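You operate a simulated robot arm through the tools that you are given. There is no shell and no other tool. Be economical: measure what you need, move in short steps, check, and stop when the job is done.

You run a simulated robot arm. Do the job below in one go: nothing can be reset, and whatever is moved stays where it is left.

JOB
Shim the green bearing level with the size that the gap read-out shows.
Fine: slacken the blue foot knob first, tighten it after; the other shims stay in their blocks. The line is locked off; leave it so.

Only the result counts: the job must be done as asked and must still hold three seconds after the hand-in. Knocking over, shifting, dropping, spilling or breaking anything else fails it.

ROBOT AND FRAMES
A 7-joint arm with a two-finger parallel gripper, fixed in place. Base frame: the origin is at the foot of the arm, x ahead of it, y to its left, z up. Readings come in mm, rad, newtons and seconds.
With the tool pointing down near the work surface it reaches from about 300 to 700 mm from the base axis. Its first joint turns from -1.152 to 1.152 rad. Payload 1.57 kg.
The tool frame sits at the grasp point between the pads (the TCP): z along the fingers, y along the line on which they close. The tips reach 30 mm beyond it. Largest opening 110 mm; finger width 24, thickness 12; the body of the gripper, 48 by 112 mm, starts 78 mm behind the TCP.
Orientation is that of the tool frame in the base frame, as [roll, pitch, yaw] about the fixed x, y, z axes, in that order (R = Rz(yaw) Ry(pitch) Rx(roll)). With the fingers straight down and closing along the base's y, the tool's x points along the base's -x, its y along +y and its z along -z.

CONTROLS
- The arm moves only by the tool step_arm. Its argument "increments" is a list of rows, each a list of 2 entries, a list of its own where there are three numbers: the shift along the tool's x, y, z in units of 300 mm (1.0 is 300 mm), then the turn, a rotation vector about the tool's x, y, z in units of 90 degrees (1.0 is 90 degrees). In form: [[[tx, ty, tz], [wx, wy, wz]], ...]. A call has 1 to 20 rows; each row is the pose to reach, as a shift and turn from the pose commanded when the call began, along the tool's axes at that moment. "jaw" is the gripper command, from -1 (fully open) to 1 (shut), values between in proportion, set as the call begins (left out, the last holds). A call with a number of a shift or a turn outside -1 to 1 is refused whole. A row lasts 0.2 s, in which the tool goes at most 50 mm and 0.15 rad; a call with a longer step from one row to the next is refused whole, and so is a gripper value outside its range. Where a pose cannot be reached the arm comes as near as it can. A force on the tool above 40 N (or 10 N above the force at the start of the call, whichever is more), or a blocked arm, ends the call early, and 0.2 s more pass. Each finger travels about 108 mm/s and halts on what it meets, pressing with about 21 N; the grip force reading is that of the motor and also rises with nothing between the fingers. The clock runs only during rows and for 0.2 s after the last one: add rows that repeat a pose to give the fingers time. It gives the time, the measured TCP pose, the force on the tool (base axes), the opening and the grip force at its end, in the units of the frame above (readings bear some noise), with the torque about the TCP (base axes, N m) and any sound that the robot's microphone picked up.
- Cameras (640 x 400 px; columns grow to the right, rows downward): "scene" is fixed at [172.1, -402.6, 1393.2]; the picture's right is [0.67, -0.74, 0.00], its down [-0.49, -0.45, -0.75] and it looks along [0.55, 0.51, -0.66] (base axes); focal length 247 px, centre (320, 200). "wrist" rides on the gripper at [70, 16, -141] in the tool frame; the picture's right is [-0.23, 0.97, 0.00], its down [-0.86, -0.20, -0.48] and it looks along [-0.47, -0.11, 0.88] (tool axes); focal length 222 px, centre (320, 200). There is no depth. A picture from a camera that has moved, and an enlarged one, comes with that camera's place and axes in the base frame and with its lens.
- capture(camera): a new picture of that camera. No time passes.
- inspect(camera, box): a new picture of the part [left, top, right, bottom] of that camera's present view, enlarged. No time passes.
- sign_off(): hands the job in; it is judged then, once.

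Work in short steps. Places have to be worked out from the pictures, the camera data and where the tool is seen: move nearer, look again, correct. Check each grasp and each placing, and mend what went wrong. You have 120 turns and 64 pictures in all, those below and enlarged ones among them. Open the gripper and draw the arm clear of the work before you hand the job in, unless the task says otherwise; then end with one line.

The tools are called after "Call:" as a command line: name --argument value ..., lists and objects as JSON in quotes. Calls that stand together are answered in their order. step_arm: Moves the arm, as the interface text tells. Its arguments: {"type":"object","properties":{"increments":{"type":"array","items":{"type":"array"}},"jaw":{"type":"number"}},"required":["increments"]} The other tools are called the same way: capture (camera) takes a picture; inspect (camera, box) takes an enlarged picture of a part of a camera's view; sign_off () hands the job in.

At the start:

```text
time: 0.0
eef_pos: [295.9, -161.4, 1239.4]
ee_rot: [3.141, 0.0, 3.141]
ft_force: [-0.5, -0.2, 0.2]
wrist_torque: [0.01, 0.02, 0.0]
finger_gap: 109.8
grip_force: 0.1
```

scene: 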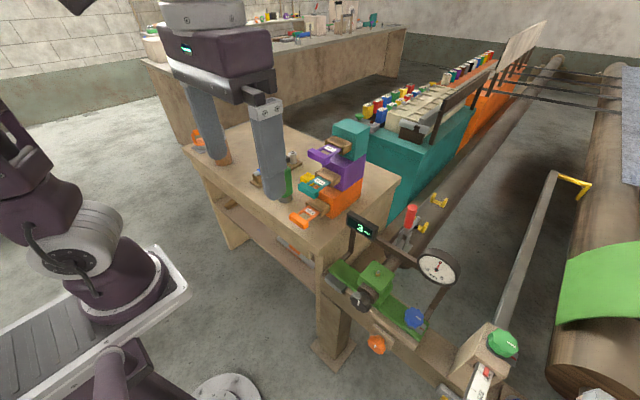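
wrist: 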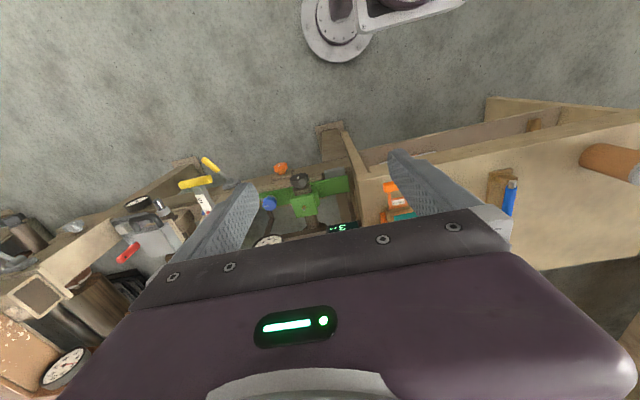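

I start by enlarging the bearing and the shim area in the scene camera.

Call:
inspect --camera "scene" --box '[310, 200, 530, 400]'

Call:
inspect --camera "scene" --box '[240, 110, 400, 240]'

Call:
inspect --camera "wrist" --box '[180, 140, 440, 260]'

```text
2.00 times, centred on (420, 300) of scene
camera zoom: at [172.1, -402.6, 1393.2], right [0.67, -0.74, 0.0], down [-0.49, -0.45, -0.75], along [0.55, 0.51, -0.66], focal length 494 px, centre (120, 0)
```

zoom: 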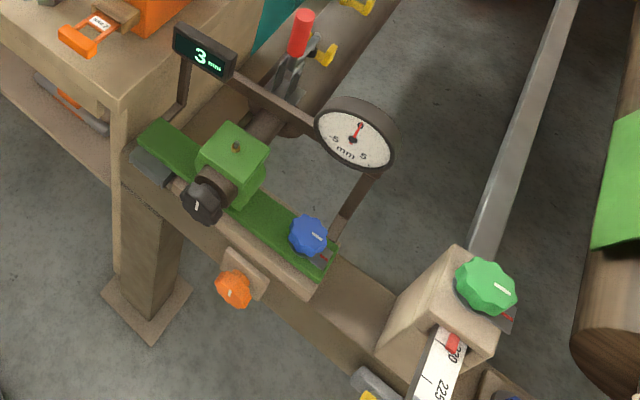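

```text
3.08 times, centred on (320, 175) of scene
camera zoom: at [172.1, -402.6, 1393.2], right [0.67, -0.74, 0.0], down [-0.49, -0.45, -0.75], along [0.55, 0.51, -0.66], focal length 760 px, centre (320, 277)
```

zoom: 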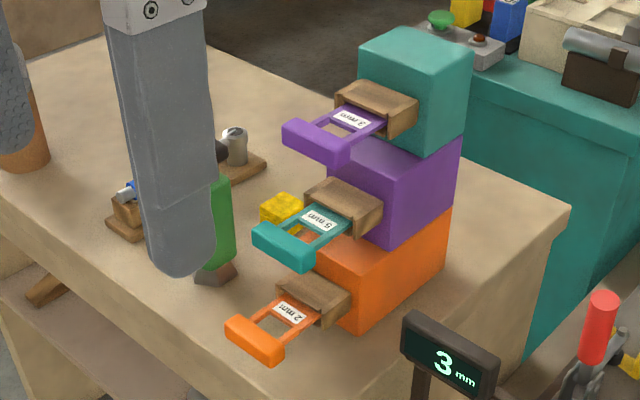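

```text
2.46 times, centred on (310, 200) of wrist
camera zoom: at [226.7, -145.5, 1380.7], right [0.23, 0.97, 0.0], down [0.86, -0.2, 0.48], along [0.47, -0.11, -0.88], focal length 547 px, centre (345, 200)
```

zoom: 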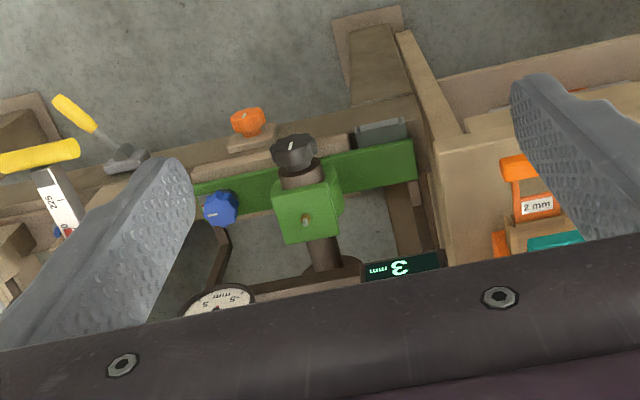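

The read-out says 3 mm; the bearing plate is around x 545, y -170 to -400, z ~720, with the blue knob near (543,-394,734). I go down towards it with the wrist camera.

Call:
step_arm --increments '[[[-0.05, -0.075, 0.12], [0, 0, 0]], [[-0.1, -0.15, 0.24], [0, 0, 0]], [[-0.15, -0.225, 0.36], [0, 0, 0]], [[-0.2, -0.3, 0.48], [0, 0, 0]], [[-0.25, -0.375, 0.6], [0, 0, 0]], [[-0.3, -0.45, 0.72], [0, 0, 0]], [[-0.35, -0.525, 0.84], [0, 0, 0]], [[-0.4, -0.6, 0.96], [0, 0, 0]]]' --jaw -1

Call:
capture --camera "wrist"

Call:
capture --camera "scene"

```text
time: 1.8
eef_pos: [414.5, -341.2, 951.3]
ee_rot: [3.142, 0.0, 3.142]
ft_force: [0.3, -0.7, -0.1]
wrist_torque: [-0.02, -0.02, 0.0]
finger_gap: 110.0
grip_force: 0.0
```

```text
58 pictures are left
camera wrist: at [344.5, -325.5, 1091.4], right [0.23, 0.97, 0.0], down [0.85, -0.2, 0.48], along [0.47, -0.11, -0.88], focal length 222 px, centre (320, 200)
```

wrist: 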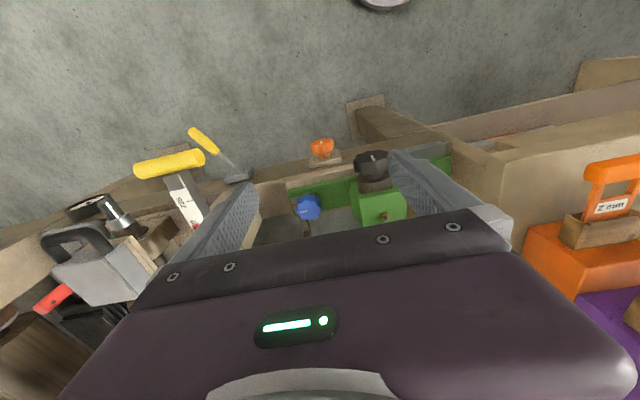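

```text
57 pictures are left
```

scene: 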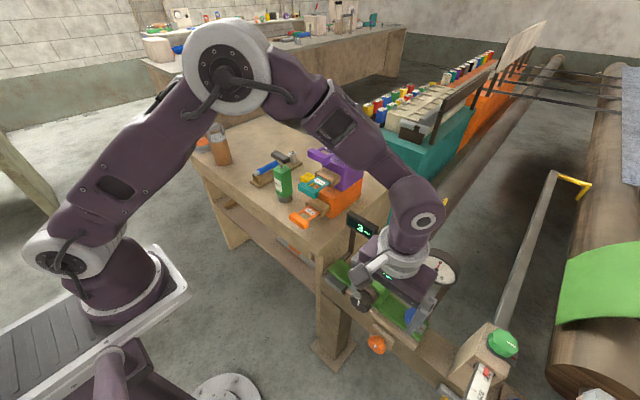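

The knob and the plate lie between the fingers in the view; I enlarge it.

Call:
inspect --camera "wrist" --box '[250, 120, 470, 250]'

```text
2.91 times, centred on (360, 185) of wrist
camera zoom: at [344.5, -325.5, 1091.4], right [0.23, 0.97, 0.0], down [0.85, -0.2, 0.48], along [0.47, -0.11, -0.88], focal length 646 px, centre (204, 244)
```

zoom: 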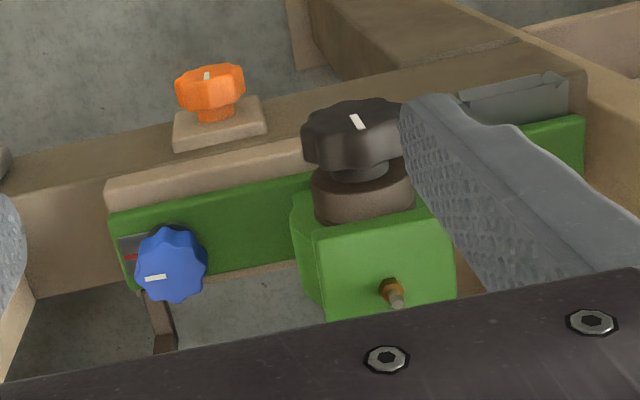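

I tilt the tool towards +x and lower it to view the bearing foot from the front.

Call:
step_arm --increments '[[[-0.01, 0, 0.07], [0, -0.08, 0]], [[-0.02, 0, 0.14], [0, -0.16, 0]], [[-0.03, 0, 0.21], [0, -0.24, 0]], [[-0.04, 0, 0.28], [0, -0.32, 0]], [[-0.05, 0, 0.337], [0, -0.4, 0]]]'

Call:
inspect --camera "wrist" --box '[180, 80, 500, 280]'

```text
time: 3.0
eef_pos: [425.0, -334.5, 854.5]
ee_rot: [3.109, 0.562, 3.13]
ft_force: [0.2, 0.6, -0.7]
wrist_torque: [0.03, -0.01, 0.0]
finger_gap: 110.2
grip_force: 0.0
out of reach, approached as far as the arm can: row 4, 5
```

```text
2.00 times, centred on (340, 180) of wrist
camera zoom: at [290.7, -321.9, 937.0], right [0.19, 0.97, 0.15], down [0.47, -0.22, 0.86], along [0.86, -0.09, -0.5], focal length 444 px, centre (280, 240)
```

zoom: 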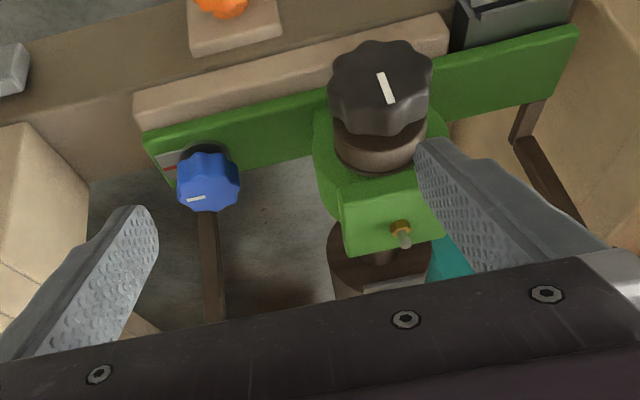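

I zoom tightly on the foot and on the scene camera's view of the plate.

Call:
inspect --camera "wrist" --box '[240, 100, 340, 190]'

Call:
inspect --camera "scene" --box '[320, 250, 450, 340]'

```text
4.44 times, centred on (290, 145) of wrist
camera zoom: at [290.7, -321.9, 937.0], right [0.19, 0.97, 0.15], down [0.47, -0.22, 0.86], along [0.86, -0.09, -0.5], focal length 987 px, centre (453, 444)
```

zoom: 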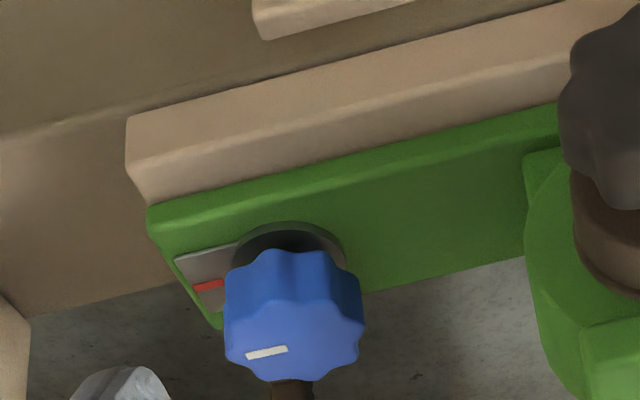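

```text
4.44 times, centred on (385, 295) of scene
camera zoom: at [172.1, -402.6, 1393.2], right [0.67, -0.74, 0.0], down [-0.49, -0.45, -0.75], along [0.55, 0.51, -0.66], focal length 1098 px, centre (31, -222)
```

zoom: 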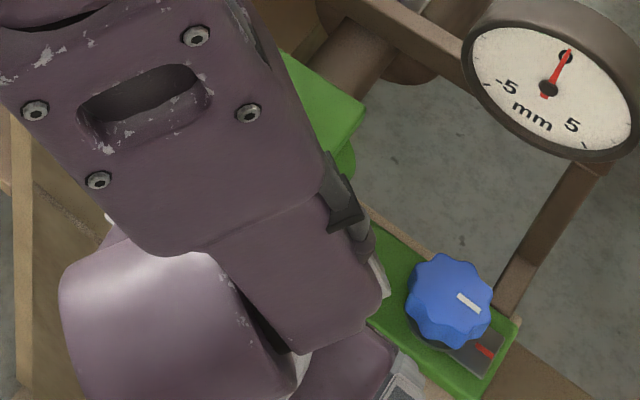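

The blue knob stands upright on the plate, its pointer on the red line. Next I shift towards +y to see the other end of the plate with the grey fitting.

Call:
step_arm --increments '[[[0.05, 0.12, -0.05], [0, 0, 0]], [[0.1, 0.24, -0.1], [0, 0, 0]], [[0.1, 0.4, -0.1], [0, 0, 0]]]'

Call:
inspect --camera "wrist" --box '[180, 60, 500, 260]'

```text
time: 3.8
eef_pos: [384.0, -211.1, 871.6]
ee_rot: [3.11, 0.565, 3.131]
ft_force: [0.7, -0.2, 0.8]
wrist_torque: [-0.02, -0.01, 0.02]
finger_gap: 110.1
grip_force: 0.1
```

```text
2.00 times, centred on (340, 160) of wrist
camera zoom: at [249.4, -197.4, 952.7], right [0.19, 0.97, 0.15], down [0.47, -0.22, 0.86], along [0.86, -0.09, -0.5], focal length 444 px, centre (280, 280)
```

zoom: 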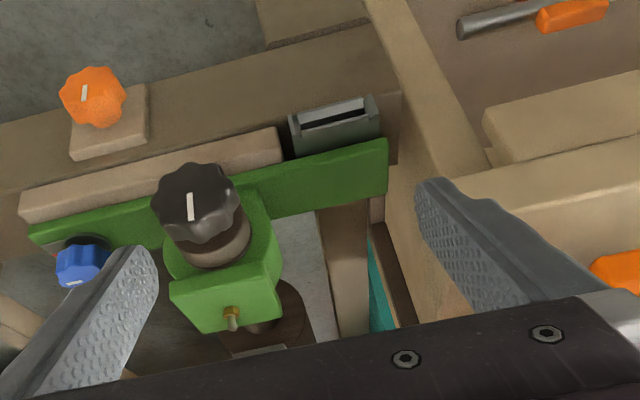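

The grey fitting has a slot opening toward the robot: probably where the shim goes. I zoom on it.

Call:
inspect --camera "wrist" --box '[310, 95, 390, 145]'

Call:
inspect --camera "scene" --box '[320, 200, 460, 340]'

```text
8.00 times, centred on (350, 120) of wrist
camera zoom: at [249.4, -197.4, 952.7], right [0.19, 0.97, 0.15], down [0.47, -0.22, 0.86], along [0.86, -0.09, -0.5], focal length 1777 px, centre (80, 840)
```

zoom: 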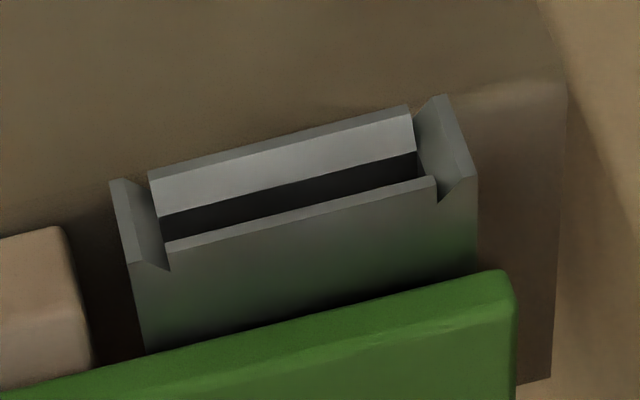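

```text
2.86 times, centred on (390, 270) of scene
camera zoom: at [172.0, -402.7, 1393.2], right [0.67, -0.74, 0.0], down [-0.49, -0.45, -0.75], along [0.55, 0.51, -0.66], focal length 706 px, centre (120, 0)
```

zoom: 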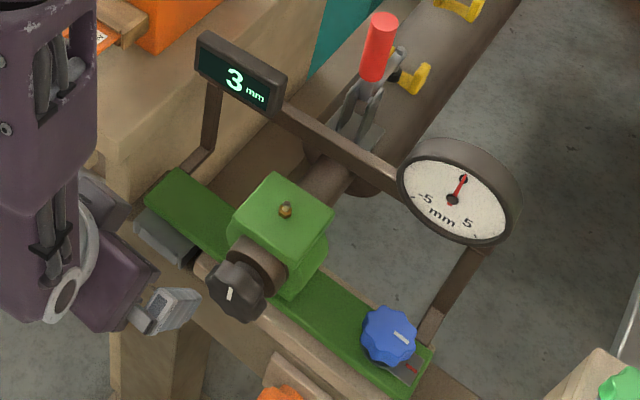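

The slot is near (495,-162,683) and opens to -x; shims sit in a stair of blocks near (550..632,-13,871..1052), 3 mm on top. I rise and untilt, then move over to view the shims.

Call:
step_arm --increments '[[[-0.06, 0, -0.1], [0, 0.06, 0]], [[-0.13, 0, -0.2], [0, 0.12, 0]], [[-0.2, 0, -0.3], [0, 0.18, 0]], [[-0.26, 0, -0.41], [0, 0.24, 0]], [[-0.32, 0, -0.51], [0, 0.3, 0]], [[-0.39, 0, -0.61], [0, 0.36, 0]], [[-0.446, 0, -0.704], [0, 0.36, 0]]]'

```text
time: 5.4
eef_pos: [383.0, -222.7, 1119.6]
ee_rot: [3.114, -0.005, -3.134]
ft_force: [0.1, -0.3, -0.5]
wrist_torque: [0.01, -0.01, 0.0]
finger_gap: 110.3
grip_force: 0.0
```

Level again; now translate toward the shims at height.

Call:
step_arm --increments '[[[-0.02, 0.03, -0.12], [-0.018, 0, 0.005]], [[-0.1, 0.14, -0.18], [-0.018, 0, 0.005]], [[-0.19, 0.26, -0.183], [-0.018, 0, 0.005]], [[-0.28, 0.38, -0.183], [-0.018, 0, 0.005]], [[-0.37, 0.5, -0.183], [-0.018, 0, 0.005]], [[-0.46, 0.63, -0.183], [-0.018, 0, 0.005]], [[-0.553, 0.757, -0.183], [-0.018, 0, 0.005]]]'

Call:
capture --camera "wrist"

```text
time: 7.0
eef_pos: [548.4, 0.3, 1181.4]
ee_rot: [3.087, -0.002, 3.141]
ft_force: [0.0, -0.5, -0.1]
wrist_torque: [-0.04, 0.01, 0.01]
finger_gap: 110.0
grip_force: 0.1
```

```text
49 pictures are left
camera wrist: at [479.2, 8.8, 1323.0], right [0.23, 0.97, 0.05], down [0.86, -0.23, 0.46], along [0.46, -0.06, -0.88], focal length 222 px, centre (320, 200)
```

wrist: 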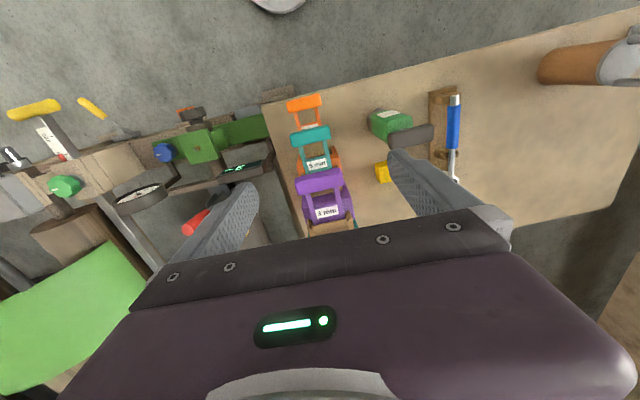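

Call:
inspect --camera "wrist" --box '[260, 80, 380, 250]'

Call:
inspect --camera "scene" --box '[280, 100, 400, 240]'

```text
2.35 times, centred on (320, 165) of wrist
camera zoom: at [479.2, 8.8, 1323.0], right [0.23, 0.97, 0.05], down [0.86, -0.23, 0.46], along [0.46, -0.06, -0.88], focal length 523 px, centre (320, 282)
```

zoom: 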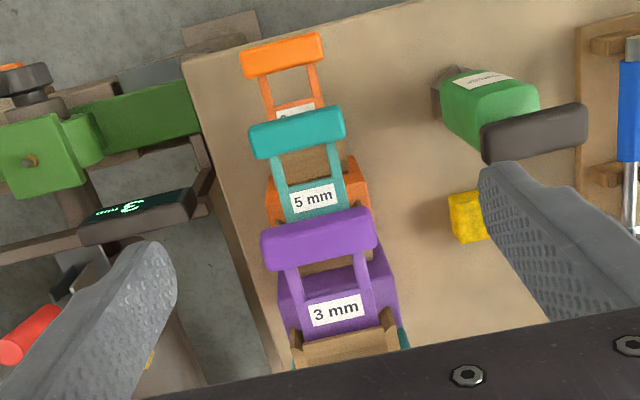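

```text
2.86 times, centred on (340, 170) of scene
camera zoom: at [172.1, -402.6, 1393.2], right [0.67, -0.74, 0.0], down [-0.49, -0.45, -0.75], along [0.55, 0.51, -0.66], focal length 706 px, centre (263, 286)
```

zoom: 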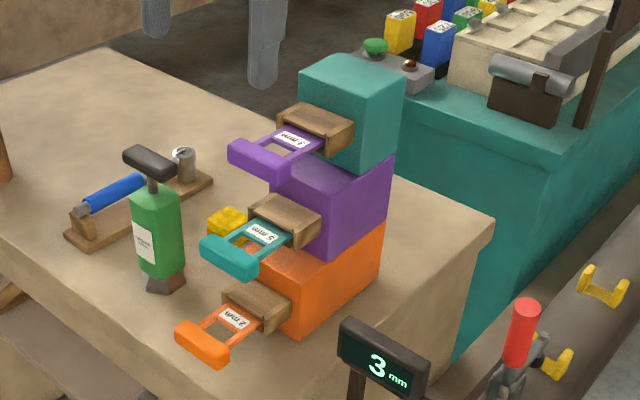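

3 mm is the purple shim on top (handle centre about (601,-4,1038), bar ~62 mm along y). First the knob: I fly back over the bearing high up, correcting the roll, and look at the dial and knob.

Call:
step_arm --increments '[[[0.03, -0.15, 0], [0.01, 0, 0]], [[0.06, -0.3, 0], [0.02, 0, 0]], [[0.09, -0.45, 0.05], [0.03, 0, 0]], [[0.12, -0.6, 0.1], [0.034, 0, 0]], [[0.15, -0.75, 0.15], [0.034, 0, 0]], [[0.16, -0.9, 0.2], [0.034, 0, 0]]]'

Call:
step_arm --increments '[[[0, -0.14, 0.08], [0, 0, 0]], [[0, -0.28, 0.16], [0, 0, 0]], [[0, -0.41, 0.24], [0, 0, 0]], [[0, -0.41, 0.37], [0, 0, 0]]]'

Call:
capture --camera "wrist"

```text
time: 8.4
eef_pos: [498.6, -262.9, 1103.9]
ee_rot: [3.138, -0.001, -3.141]
ft_force: [0.3, -0.7, -0.3]
wrist_torque: [0.05, 0.02, -0.01]
finger_gap: 109.7
grip_force: 0.1
```

```text
time: 9.4
eef_pos: [498.8, -384.3, 991.4]
ee_rot: [3.14, -0.001, 3.14]
ft_force: [-0.6, 0.3, 0.1]
wrist_torque: [0.0, 0.0, 0.0]
finger_gap: 110.2
grip_force: 0.1
```

```text
46 pictures are left
camera wrist: at [429.5, -368.1, 1131.7], right [0.23, 0.97, 0.0], down [0.86, -0.2, 0.48], along [0.46, -0.11, -0.88], focal length 222 px, centre (320, 200)
```

wrist: 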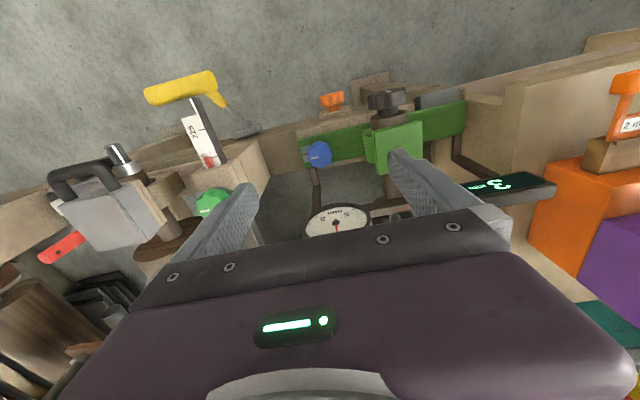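

Call:
inspect --camera "wrist" --box '[260, 110, 420, 250]'

Call:
inspect --camera "scene" --box '[340, 220, 480, 360]'

```text
2.86 times, centred on (340, 180) of wrist
camera zoom: at [429.5, -368.1, 1131.7], right [0.23, 0.97, 0.0], down [0.86, -0.2, 0.48], along [0.46, -0.11, -0.88], focal length 635 px, centre (263, 257)
```

zoom: 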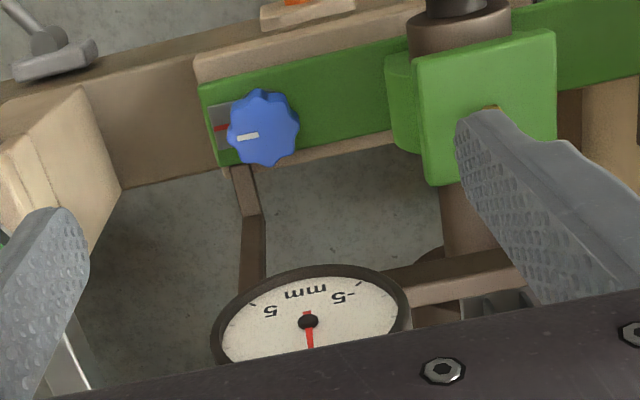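

```text
2.86 times, centred on (410, 290) of scene
camera zoom: at [172.1, -402.7, 1393.2], right [0.67, -0.74, 0.0], down [-0.49, -0.45, -0.75], along [0.55, 0.51, -0.66], focal length 706 px, centre (63, -57)
```

zoom: 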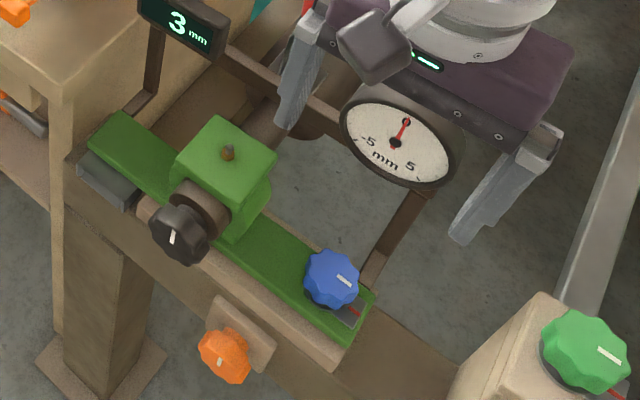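

Knob top works out at (543,-396,739), radius ~23, plate top z ≈ 710; the dial stands upright at x ≈ 595, so I grip the knob with the tool leaning 20° back. First lean and narrow the fingers, then turn −40° about the vertical.

Call:
step_arm --increments '[[[0, 0, 0], [0, -0.08, 0]], [[0, 0, 0], [0, -0.16, 0]], [[0, 0, 0], [0, -0.222, 0]]]' --jaw -0.36

Call:
step_arm --increments '[[[0, 0, 0], [0.03, 0, 0.084]], [[0, 0, 0], [0.061, 0, 0.167]], [[0, 0, 0], [0.091, 0, 0.251]], [[0, 0, 0], [0.122, 0, 0.334]], [[0, 0, 0], [0.152, 0, 0.418]]]'

```text
time: 10.2
eef_pos: [498.9, -383.9, 991.1]
ee_rot: [3.138, 0.348, 3.14]
ft_force: [0.4, 0.5, 0.1]
wrist_torque: [0.0, 0.01, 0.0]
finger_gap: 74.6
grip_force: 0.1
```

```text
time: 11.4
eef_pos: [499.1, -383.1, 992.9]
ee_rot: [3.141, 0.346, 2.44]
ft_force: [-0.1, 0.0, 0.7]
wrist_torque: [0.0, 0.03, -0.01]
finger_gap: 74.9
grip_force: 0.0
```

Turned as planned; now down toward the knob, stopping at z ≈ 850 for a look.

Call:
step_arm --increments '[[[0.008, 0.016, 0.124], [0, 0, 0]], [[0.016, 0.031, 0.248], [0, 0, 0]], [[0.024, 0.046, 0.372], [0, 0, 0]], [[0.032, 0.062, 0.496], [0, 0, 0]]]'

Call:
inspect --camera "wrist" --box '[200, 100, 440, 250]'

Call:
inspect --camera "scene" --box '[340, 220, 480, 360]'

```text
time: 12.4
eef_pos: [543.6, -399.9, 845.6]
ee_rot: [3.141, 0.345, 2.442]
ft_force: [-0.3, 0.4, -0.9]
wrist_torque: [-0.03, 0.0, 0.02]
finger_gap: 74.6
grip_force: 0.0
```

```text
2.67 times, centred on (320, 175) of wrist
camera zoom: at [467.3, -314.7, 954.6], right [0.79, 0.61, 0.08], down [0.36, -0.57, 0.74], along [0.49, -0.56, -0.67], focal length 592 px, centre (320, 267)
```

zoom: 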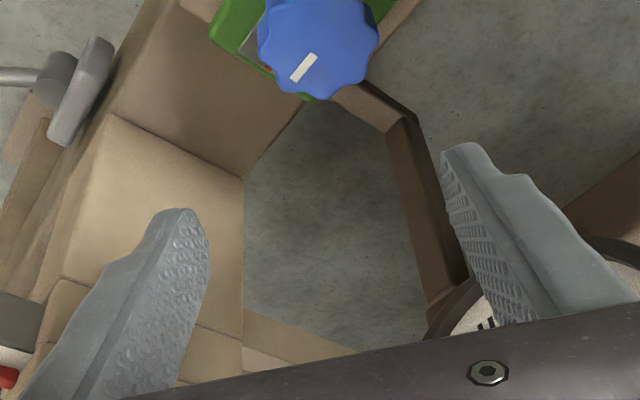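

```text
2.86 times, centred on (410, 290) of scene
camera zoom: at [172.1, -402.6, 1393.2], right [0.67, -0.74, 0.0], down [-0.49, -0.45, -0.75], along [0.55, 0.51, -0.66], focal length 706 px, centre (63, -57)
```

zoom: 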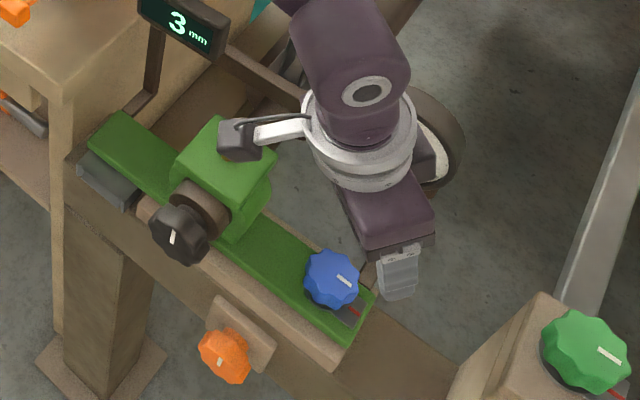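

The knob recomputes to about (545,-394,739), consistent. I descend to TCP z ≈ 747 around it.

Call:
step_arm --increments '[[[0.04, 0.006, 0.102], [0, 0, 0]], [[0.08, 0.012, 0.204], [0, 0, 0]], [[0.12, 0.017, 0.306], [0, 0, 0]]]'

Call:
capture --camera "wrist"

```text
time: 13.2
eef_pos: [545.4, -392.0, 748.4]
ee_rot: [-3.141, 0.347, 2.444]
ft_force: [0.6, 0.4, 0.1]
wrist_torque: [-0.03, -0.03, 0.0]
finger_gap: 74.7
grip_force: 0.1
```

```text
41 pictures are left
camera wrist: at [469.5, -306.8, 857.3], right [0.79, 0.61, 0.08], down [0.36, -0.57, 0.74], along [0.49, -0.56, -0.67], focal length 222 px, centre (320, 200)
```

wrist: 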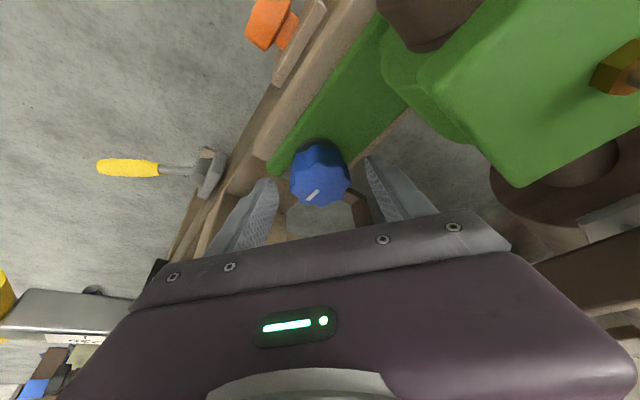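

The knob sits centred between the fingers; I close on it.

Call:
step_arm --increments '[[[0, 0, 0], [0, 0, 0]], [[0, 0, 0], [0, 0, 0]], [[0, 0, 0], [0, 0, 0]]]' --jaw 1

```text
time: 14.0
eef_pos: [546.9, -392.7, 748.6]
ee_rot: [3.14, 0.346, 2.445]
ft_force: [4.1, -1.0, -8.8]
wrist_torque: [-0.79, -0.29, 0.0]
finger_gap: 44.8
grip_force: 44.8
```

Gripped at 44.8 mm. I turn counter-clockwise 32° and watch torque.

Call:
step_arm --increments '[[[0, 0, 0], [-0.0304, 0, -0.0836]], [[0, 0, 0], [-0.0608, 0, -0.1672]], [[0, 0, 0], [-0.0912, 0, -0.2508]], [[0, 0, 0], [-0.1216, 0, -0.3344]]]'

Call:
capture --camera "wrist"

```text
time: 14.8
eef_pos: [544.8, -392.4, 748.4]
ee_rot: [-3.138, 0.348, 2.817]
ft_force: [8.5, -10.1, -15.1]
wrist_torque: [0.33, -1.17, -0.03]
finger_gap: 45.2
grip_force: 45.0
stopped in row 3: the force on the tool passed its limit at 43 N (the readings are from after the stop); the commanded pose is now the measured one
```

```text
40 pictures are left
camera wrist: at [442.3, -341.7, 857.1], right [0.51, 0.85, 0.08], down [0.54, -0.39, 0.74], along [0.66, -0.34, -0.67], focal length 222 px, centre (320, 200)
```

wrist: 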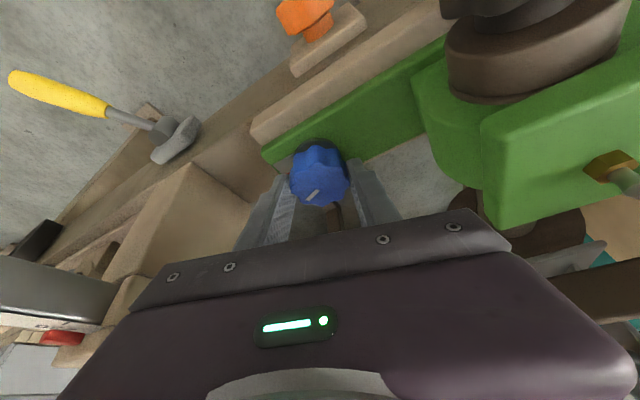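

The knob turned about 21° with the fingers with almost no axial torque, but side loads from slight mis-centring. I open a little to relieve, then check the mark.

Call:
step_arm --increments '[[[0, 0, 0], [0, 0, 0]], [[0, 0, 0], [0, 0, 0]]]' --jaw -0.15

Call:
inspect --camera "wrist" --box '[240, 110, 400, 250]'

```text
time: 15.4
eef_pos: [543.9, -393.1, 749.3]
ee_rot: [-3.141, 0.346, 2.819]
ft_force: [-0.2, 0.5, 0.0]
wrist_torque: [0.03, 0.01, -0.02]
finger_gap: 63.5
grip_force: 0.1
```

```text
2.86 times, centred on (320, 180) of wrist
camera zoom: at [442.0, -341.4, 857.9], right [0.51, 0.86, 0.08], down [0.55, -0.39, 0.74], along [0.66, -0.34, -0.67], focal length 635 px, centre (320, 257)
```

zoom: 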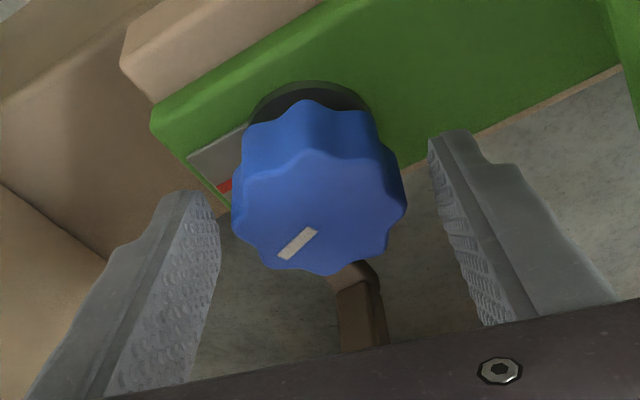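

Knob centre ≈ (544–547,-393); mark has turned ~20°. I regrip and check the preload before turning further.

Call:
step_arm --increments '[[[0, 0, 0], [0, 0, 0]], [[0, 0, 0], [0, 0, 0]]]' --jaw 1

```text
time: 16.0
eef_pos: [543.9, -392.3, 748.6]
ee_rot: [-3.14, 0.347, 2.819]
ft_force: [-0.2, -4.5, -1.5]
wrist_torque: [0.42, -0.09, -0.06]
finger_gap: 45.3
grip_force: 44.8
```

Preload is small. I shift 0.8 mm along −tool y and turn another 24° counter-clockwise.

Call:
step_arm --increments '[[[0, -0.0027, 0], [-0.02, 0, -0.055]], [[0, -0.0027, 0], [-0.05, 0, -0.138]], [[0, -0.0027, 0], [-0.08, 0, -0.22]], [[0, -0.0027, 0], [-0.1, 0, -0.275]]]'

```text
time: 17.0
eef_pos: [544.3, -395.6, 750.4]
ee_rot: [-3.138, 0.347, -3.002]
ft_force: [-0.6, -19.0, -10.8]
wrist_torque: [0.26, 0.03, -0.09]
finger_gap: 45.2
grip_force: 44.8
```

Another 26° achieved (total ≈ 48°); the knob pulls the tool to −y by about 2.5 mm, so I follow that and keep turning.

Call:
step_arm --increments '[[[0, -0.008, 0], [-0.0, 0, 0]], [[0, -0.008, 0], [-0.03, 0, -0.083]], [[0, -0.008, 0], [-0.06, 0, -0.166]], [[0, -0.009, 0], [-0.09, 0, -0.249]]]'

Call:
inspect --camera "wrist" --box '[240, 110, 400, 250]'

Call:
inspect --camera "scene" --box '[340, 220, 480, 360]'

```text
time: 18.0
eef_pos: [546.7, -395.8, 749.1]
ee_rot: [-3.132, 0.347, -2.601]
ft_force: [-6.5, -28.1, -20.5]
wrist_torque: [0.11, 0.58, -0.1]
finger_gap: 44.0
grip_force: 45.0
out of reach, approached as far as the arm can: row 4
```

```text
2.86 times, centred on (320, 180) of wrist
camera zoom: at [440.3, -440.5, 858.2], right [-0.32, 0.95, 0.07], down [0.65, 0.16, 0.74], along [0.69, 0.28, -0.67], focal length 635 px, centre (320, 257)
```

zoom: 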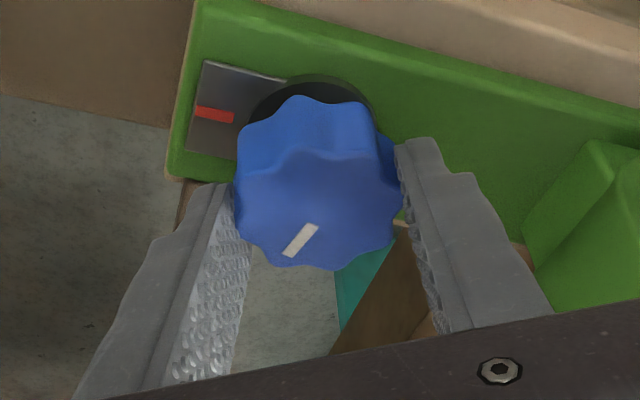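

```text
2.86 times, centred on (410, 290) of scene
camera zoom: at [172.3, -403.5, 1392.9], right [0.67, -0.74, 0.0], down [-0.49, -0.45, -0.75], along [0.55, 0.51, -0.66], focal length 706 px, centre (63, -57)
```

zoom: 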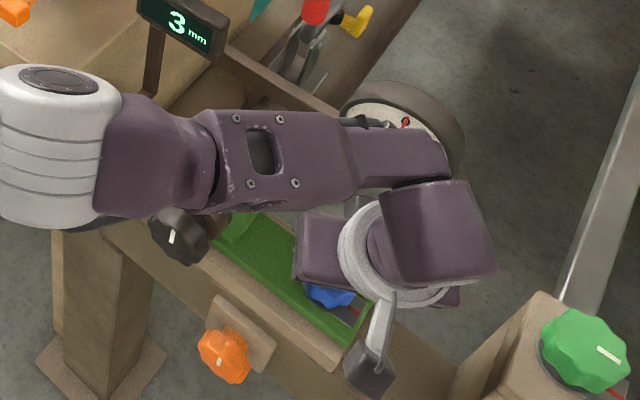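

About 71° in total now, at the arm's limit for this lean. I release and look at the mark and the dial for signs of being slack.

Call:
step_arm --increments '[[[0, 0, 0], [0, 0, 0]], [[0, 0, 0], [0, 0, 0]]]' --jaw -0.3

```text
time: 18.6
eef_pos: [549.9, -392.8, 750.8]
ee_rot: [-3.136, 0.352, -2.601]
ft_force: [0.6, -0.5, -0.2]
wrist_torque: [0.0, 0.01, -0.01]
finger_gap: 71.3
grip_force: 0.0
```

I turn the open fingers back 60° clockwise around the knob and re-centre on (545,-395).

Call:
step_arm --increments '[[[0.017, 0.003, -0.006], [0.0325, 0, 0.0895]], [[0.017, 0.003, -0.006], [0.065, 0, 0.179]], [[0.017, 0.003, -0.006], [0.0975, 0, 0.2685]], [[0.017, 0.003, -0.006], [0.13, 0, 0.358]], [[0.017, 0.003, -0.006], [0.1625, 0, 0.4475]], [[0.017, 0.003, -0.006], [0.195, 0, 0.537]], [[0.017, 0.003, -0.006], [0.228, 0, 0.627]]]'

Call:
inspect --camera "wrist" --box '[240, 110, 400, 250]'

Call:
inspect --camera "scene" --box '[340, 220, 480, 360]'

```text
time: 20.2
eef_pos: [544.2, -396.4, 750.7]
ee_rot: [-3.139, 0.35, 2.643]
ft_force: [0.7, 0.8, 0.1]
wrist_torque: [0.0, -0.03, -0.01]
finger_gap: 71.6
grip_force: 0.0
```

```text
2.86 times, centred on (320, 180) of wrist
camera zoom: at [452.0, -327.7, 859.0], right [0.65, 0.75, 0.08], down [0.47, -0.48, 0.74], along [0.6, -0.45, -0.67], focal length 635 px, centre (320, 257)
```

zoom: 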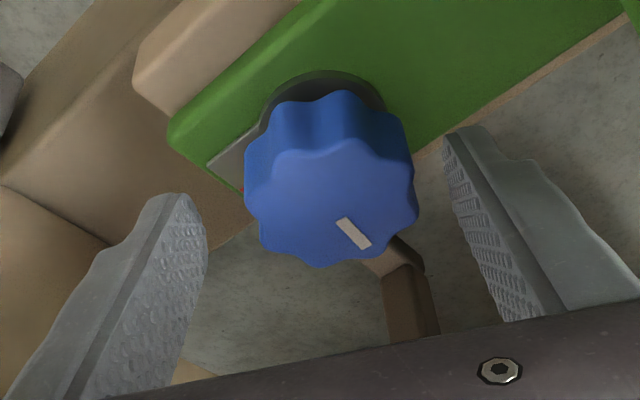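

```text
2.86 times, centred on (410, 290) of scene
camera zoom: at [172.1, -402.6, 1393.2], right [0.67, -0.74, 0.0], down [-0.49, -0.45, -0.75], along [0.55, 0.51, -0.66], focal length 706 px, centre (63, -57)
```

zoom: 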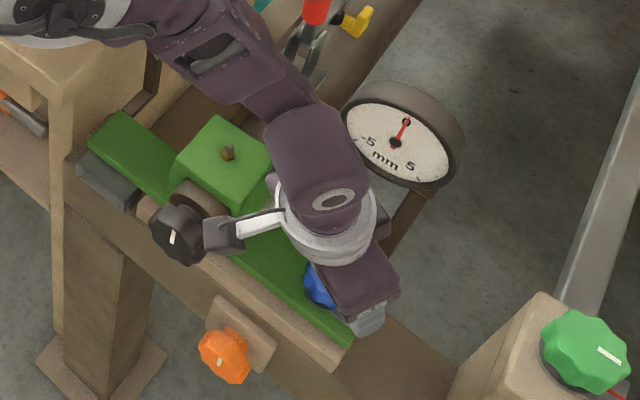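

The mark has swung about 70° from the red line. I centre 3 mm along tool y, close, and turn on by about 30–35°.

Call:
step_arm --increments '[[[0, 0.009, 0], [0, 0, 0]], [[0, 0.009, 0], [0, 0, 0]], [[0, 0.009, 0], [0, 0, 0]]]' --jaw 1

Call:
step_arm --increments '[[[0, 0, 0], [-0.03, 0, -0.083]], [[0, 0, 0], [-0.06, 0, -0.166]], [[0, 0, 0], [-0.09, 0, -0.249]], [[0, 0, 0], [-0.12, 0, -0.332]]]'

```text
time: 21.0
eef_pos: [546.4, -393.0, 750.1]
ee_rot: [-3.141, 0.35, 2.645]
ft_force: [5.6, 5.5, 0.5]
wrist_torque: [0.52, -0.84, 0.05]
finger_gap: 44.9
grip_force: 44.4
```

```text
time: 22.0
eef_pos: [545.4, -396.1, 751.5]
ee_rot: [-3.135, 0.35, -3.081]
ft_force: [20.5, -14.3, -16.2]
wrist_torque: [0.43, -0.45, -0.08]
finger_gap: 44.8
grip_force: 45.2
```

Turned another 32° (about 103° total). I release and lift off along the tool axis, then look at the whole fixture.

Call:
step_arm --increments '[[[0, 0, 0], [0, 0, 0]], [[0, 0, 0], [0, 0, 0]], [[0, 0, -0.13], [0, 0, 0]], [[0, 0, -0.27], [0, 0, 0]], [[0, 0, -0.42], [0, 0, 0]], [[0, 0, -0.55], [0, 0, 0]]]' --jaw -0.3

Call:
inspect --camera "scene" --box '[340, 200, 480, 340]'

```text
time: 23.4
eef_pos: [489.5, -399.9, 907.0]
ee_rot: [-3.138, 0.348, -3.08]
ft_force: [0.2, 0.2, 0.4]
wrist_torque: [-0.01, 0.01, -0.01]
finger_gap: 71.6
grip_force: 0.1
```

```text
2.86 times, centred on (410, 270) of scene
camera zoom: at [172.1, -402.6, 1393.2], right [0.67, -0.74, 0.0], down [-0.49, -0.45, -0.75], along [0.55, 0.51, -0.66], focal length 706 px, centre (63, 0)
```

zoom: 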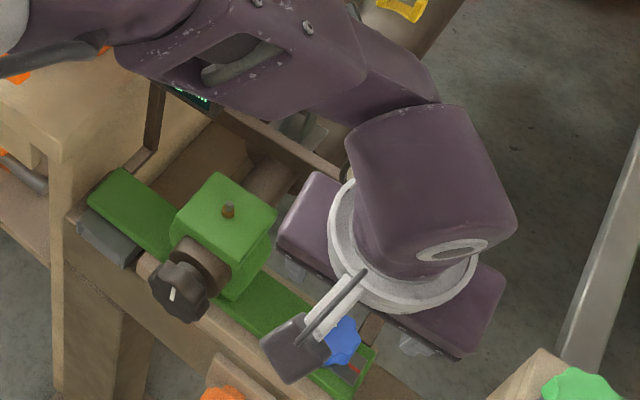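

Now I level the tool and rise to get over the shim stack.

Call:
step_arm --increments '[[[-0.05, 0, -0.14], [0, 0.08, 0]], [[-0.1, 0, -0.28], [0, 0.16, 0]], [[-0.15, 0, -0.42], [0, 0.222, 0]], [[-0.2, 0, -0.56], [0, 0.222, 0]], [[-0.262, 0, -0.72], [0, 0.222, 0]]]'

```text
refused: row 5 steps farther than a row can; nothing moved
```

Call:
step_arm --increments '[[[-0.05, 0, -0.14], [0, 0.08, 0]], [[-0.1, 0, -0.28], [0, 0.16, 0]], [[-0.15, 0, -0.42], [0, 0.222, 0]], [[-0.2, 0, -0.56], [0, 0.222, 0]], [[-0.24, 0, -0.68], [0, 0.222, 0]], [[-0.262, 0, -0.72], [0, 0.222, 0]]]'

Call:
inspect --camera "scene" --box '[340, 200, 480, 340]'

```text
time: 24.8
eef_pos: [479.2, -386.3, 1136.2]
ee_rot: [-3.137, -0.001, -3.082]
ft_force: [-0.4, 0.2, 0.4]
wrist_torque: [0.01, 0.02, -0.02]
finger_gap: 71.4
grip_force: 0.0
out of reach, approached as far as the arm can: row 5, 6
```

```text
2.86 times, centred on (410, 270) of scene
camera zoom: at [172.1, -402.7, 1393.2], right [0.67, -0.74, 0.0], down [-0.49, -0.45, -0.75], along [0.55, 0.51, -0.66], focal length 706 px, centre (63, 0)
```

zoom: 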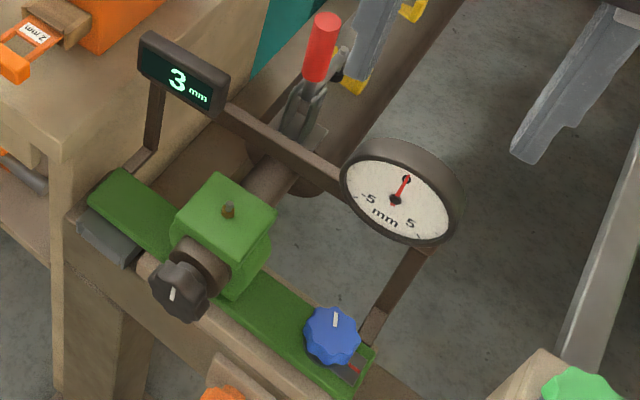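

The knob is clearly turned ~100° off the red mark. Now across to the shim stack, squaring the yaw.

Call:
step_arm --increments '[[[-0.027, 0.132, -0.01], [0, 0, 0.01]], [[-0.054, 0.264, -0.02], [0, 0, 0.02]], [[-0.081, 0.396, -0.03], [0, 0, 0.03]], [[-0.108, 0.528, -0.04], [0, 0, 0.038]], [[-0.135, 0.66, -0.05], [0, 0, 0.038]], [[-0.163, 0.792, -0.06], [0, 0, 0.038]], [[-0.19, 0.924, -0.067], [0, 0, 0.038]]]' --jaw -1

```text
time: 26.4
eef_pos: [520.4, -105.5, 1157.3]
ee_rot: [-3.137, -0.002, 3.14]
ft_force: [0.3, 0.5, 1.2]
wrist_torque: [-0.06, -0.01, 0.01]
finger_gap: 110.1
grip_force: 0.1
```

Call:
step_arm --increments '[[[-0.08, 0.113, 0.0], [-0.003, 0, 0]], [[-0.16, 0.226, 0.05], [-0.003, 0, 0]], [[-0.233, 0.338, 0.123], [-0.003, 0, 0]]]'

Call:
capture --camera "wrist"

Call:
inspect --camera "scene" --box '[280, 100, 400, 200]'

```text
time: 27.2
eef_pos: [592.5, -7.3, 1114.7]
ee_rot: [3.141, -0.001, 3.139]
ft_force: [0.3, 0.5, -0.8]
wrist_torque: [-0.03, -0.02, -0.01]
finger_gap: 110.0
grip_force: 0.0
```

```text
32 pictures are left
camera wrist: at [523.1, 9.7, 1255.8], right [0.23, 0.97, 0.0], down [0.86, -0.2, 0.48], along [0.46, -0.11, -0.88], focal length 222 px, centre (320, 200)
```

wrist: 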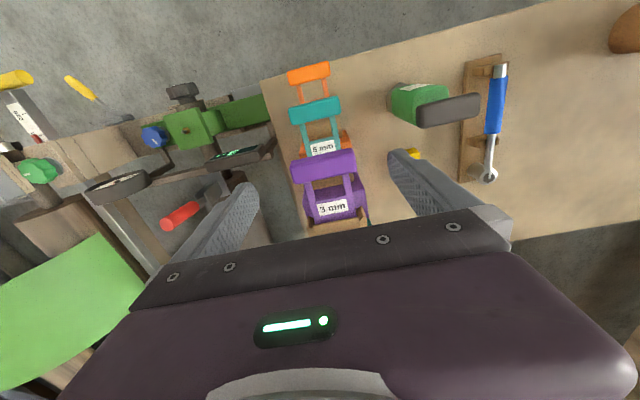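

```text
4.00 times, centred on (340, 150) of scene
camera zoom: at [172.1, -402.6, 1393.2], right [0.67, -0.74, 0.0], down [-0.49, -0.45, -0.75], along [0.55, 0.51, -0.66], focal length 988 px, centre (240, 400)
```

zoom: 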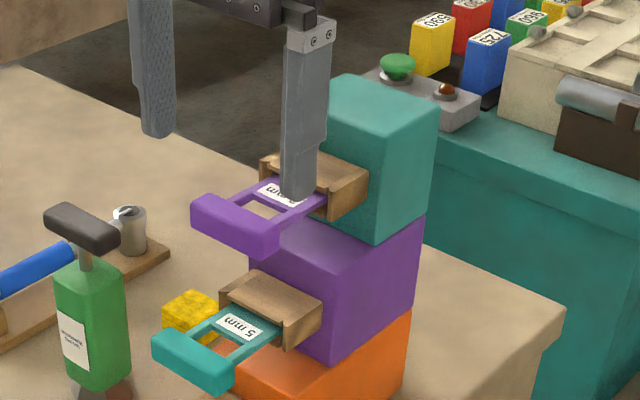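

Handle centre confirmed at (598,-4,1038). I descend with open fingers either side of its ends and close.

Call:
step_arm --increments '[[[-0.018, 0.01, 0.08], [0, 0, 0]], [[-0.018, 0.01, 0.16], [0, 0, 0]], [[-0.018, 0.01, 0.242], [0, 0, 0]]]'

Call:
inspect --camera "wrist" --box '[230, 120, 430, 250]'

Call:
inspect --camera "scene" --box '[280, 100, 400, 200]'

```text
time: 28.0
eef_pos: [597.2, -2.1, 1044.9]
ee_rot: [3.141, -0.002, -3.141]
ft_force: [0.4, -0.3, 0.1]
wrist_torque: [-0.01, -0.01, -0.01]
finger_gap: 109.9
grip_force: 0.1
```

```text
3.08 times, centred on (330, 185) of wrist
camera zoom: at [528.1, 13.5, 1185.6], right [0.23, 0.97, 0.0], down [0.86, -0.2, 0.48], along [0.47, -0.11, -0.88], focal length 684 px, centre (289, 246)
```

zoom: 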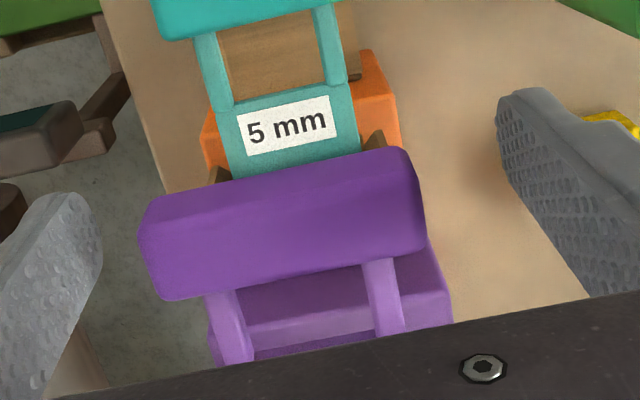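

```text
4.00 times, centred on (340, 150) of scene
camera zoom: at [172.1, -402.6, 1393.2], right [0.67, -0.74, 0.0], down [-0.49, -0.45, -0.75], along [0.55, 0.51, -0.66], focal length 988 px, centre (240, 400)
```

zoom: 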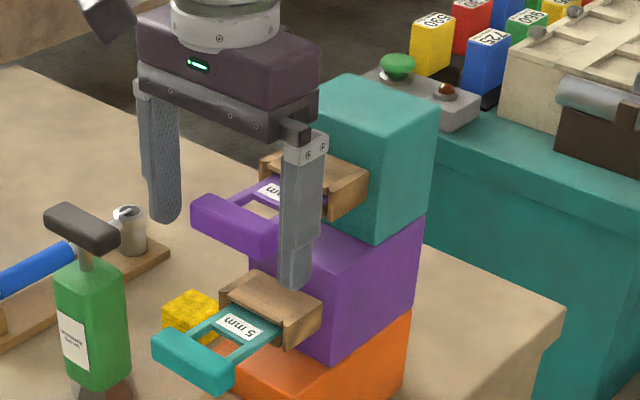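

Fingers straddle the bar with its centre on the TCP; close.

Call:
step_arm --increments '[[[0, 0, 0], [0, 0, 0]], [[0, 0, 0], [0, 0, 0]], [[0, 0, 0], [0, 0, 0]]]' --jaw 1

```text
time: 28.8
eef_pos: [598.0, -3.7, 1045.0]
ee_rot: [-3.141, -0.001, 3.137]
ft_force: [0.0, -15.8, -3.1]
wrist_torque: [-0.18, 0.16, -0.54]
finger_gap: 66.9
grip_force: 21.2
```

Gripped at 66.9 mm but with a −y side load; I shift 2 mm toward −y to relieve.

Call:
step_arm --increments '[[[0, -0.007, 0], [0, 0, 0]], [[0, -0.007, 0], [0, 0, 0]], [[0, -0.007, 0], [0, 0, 0]]]'

Call:
inspect --camera "wrist" --box '[230, 120, 430, 250]'

```text
time: 29.6
eef_pos: [597.1, -5.1, 1046.1]
ee_rot: [3.142, -0.003, 3.141]
ft_force: [-7.8, -5.5, -2.1]
wrist_torque: [-0.37, 0.1, 0.0]
finger_gap: 66.9
grip_force: 21.4
```

```text
3.08 times, centred on (330, 185) of wrist
camera zoom: at [528.3, 10.9, 1185.9], right [0.23, 0.97, 0.0], down [0.86, -0.2, 0.48], along [0.46, -0.11, -0.88], focal length 684 px, centre (289, 246)
```

zoom: 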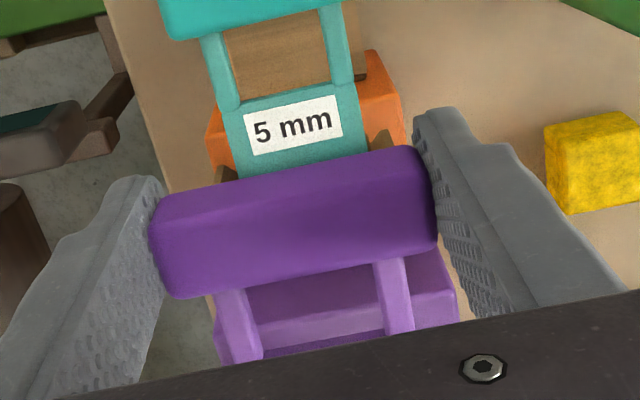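

Good hold. Pull straight out along −x gently.

Call:
step_arm --increments '[[[0.03, -0.002, 0], [0, 0, 0]], [[0.06, -0.003, 0], [0, 0, 0]], [[0.1, -0.003, 0], [0, 0, 0]], [[0.14, -0.003, 0], [0, 0, 0]], [[0.18, -0.003, 0], [0, 0, 0]]]'

Call:
inspect --camera "scene" --box '[260, 100, 380, 200]'

```text
time: 30.8
eef_pos: [544.3, -5.4, 1045.9]
ee_rot: [3.139, 0.001, 3.141]
ft_force: [1.3, 0.1, 0.2]
wrist_torque: [-0.02, -0.02, 0.0]
finger_gap: 67.2
grip_force: 21.1
```

```text
4.00 times, centred on (320, 150) of scene
camera zoom: at [172.1, -402.6, 1393.2], right [0.67, -0.74, 0.0], down [-0.49, -0.45, -0.75], along [0.55, 0.51, -0.66], focal length 988 px, centre (320, 400)
```

zoom: 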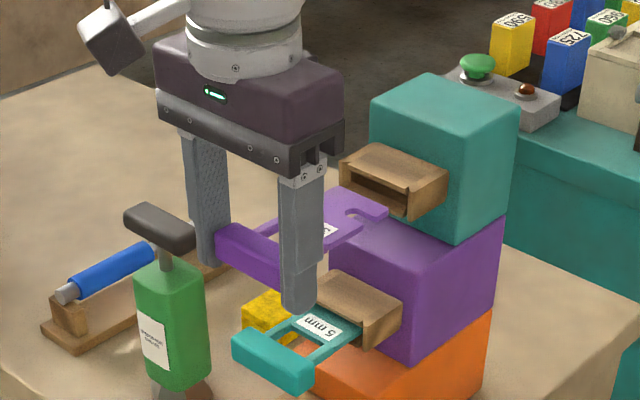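

The 3 mm shim is out, with a notched blade about 107 mm long from TCP to tip. Before moving I take a tight scene view of the slot to fix its position.

Call:
inspect --camera "scene" --box '[345, 240, 395, 290]'

```text
8.00 times, centred on (370, 265) of scene
camera zoom: at [172.1, -402.6, 1393.2], right [0.67, -0.74, 0.0], down [-0.49, -0.45, -0.75], along [0.55, 0.51, -0.66], focal length 1977 px, centre (-80, -320)
```

zoom: 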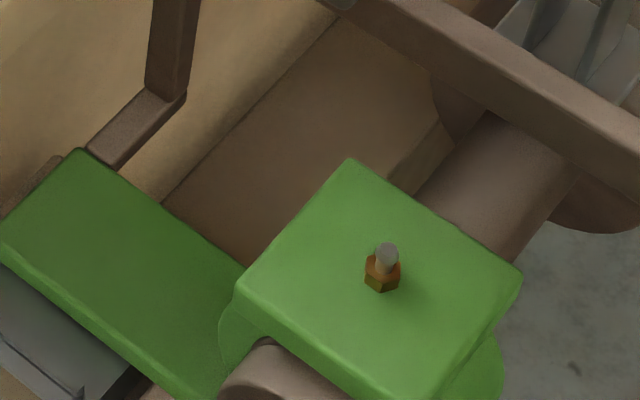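

Call:
inspect --camera "scene" --box '[320, 255, 370, 295]'

```text
10.00 times, centred on (345, 275) of scene
camera zoom: at [172.1, -402.6, 1393.2], right [0.67, -0.74, 0.0], down [-0.49, -0.45, -0.75], along [0.55, 0.51, -0.66], focal length 2471 px, centre (70, -550)
```

zoom: 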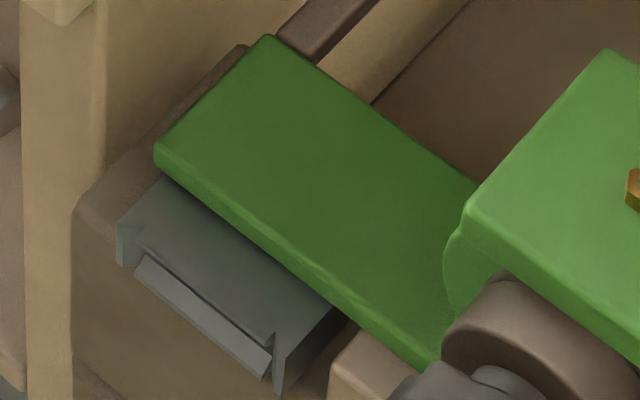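

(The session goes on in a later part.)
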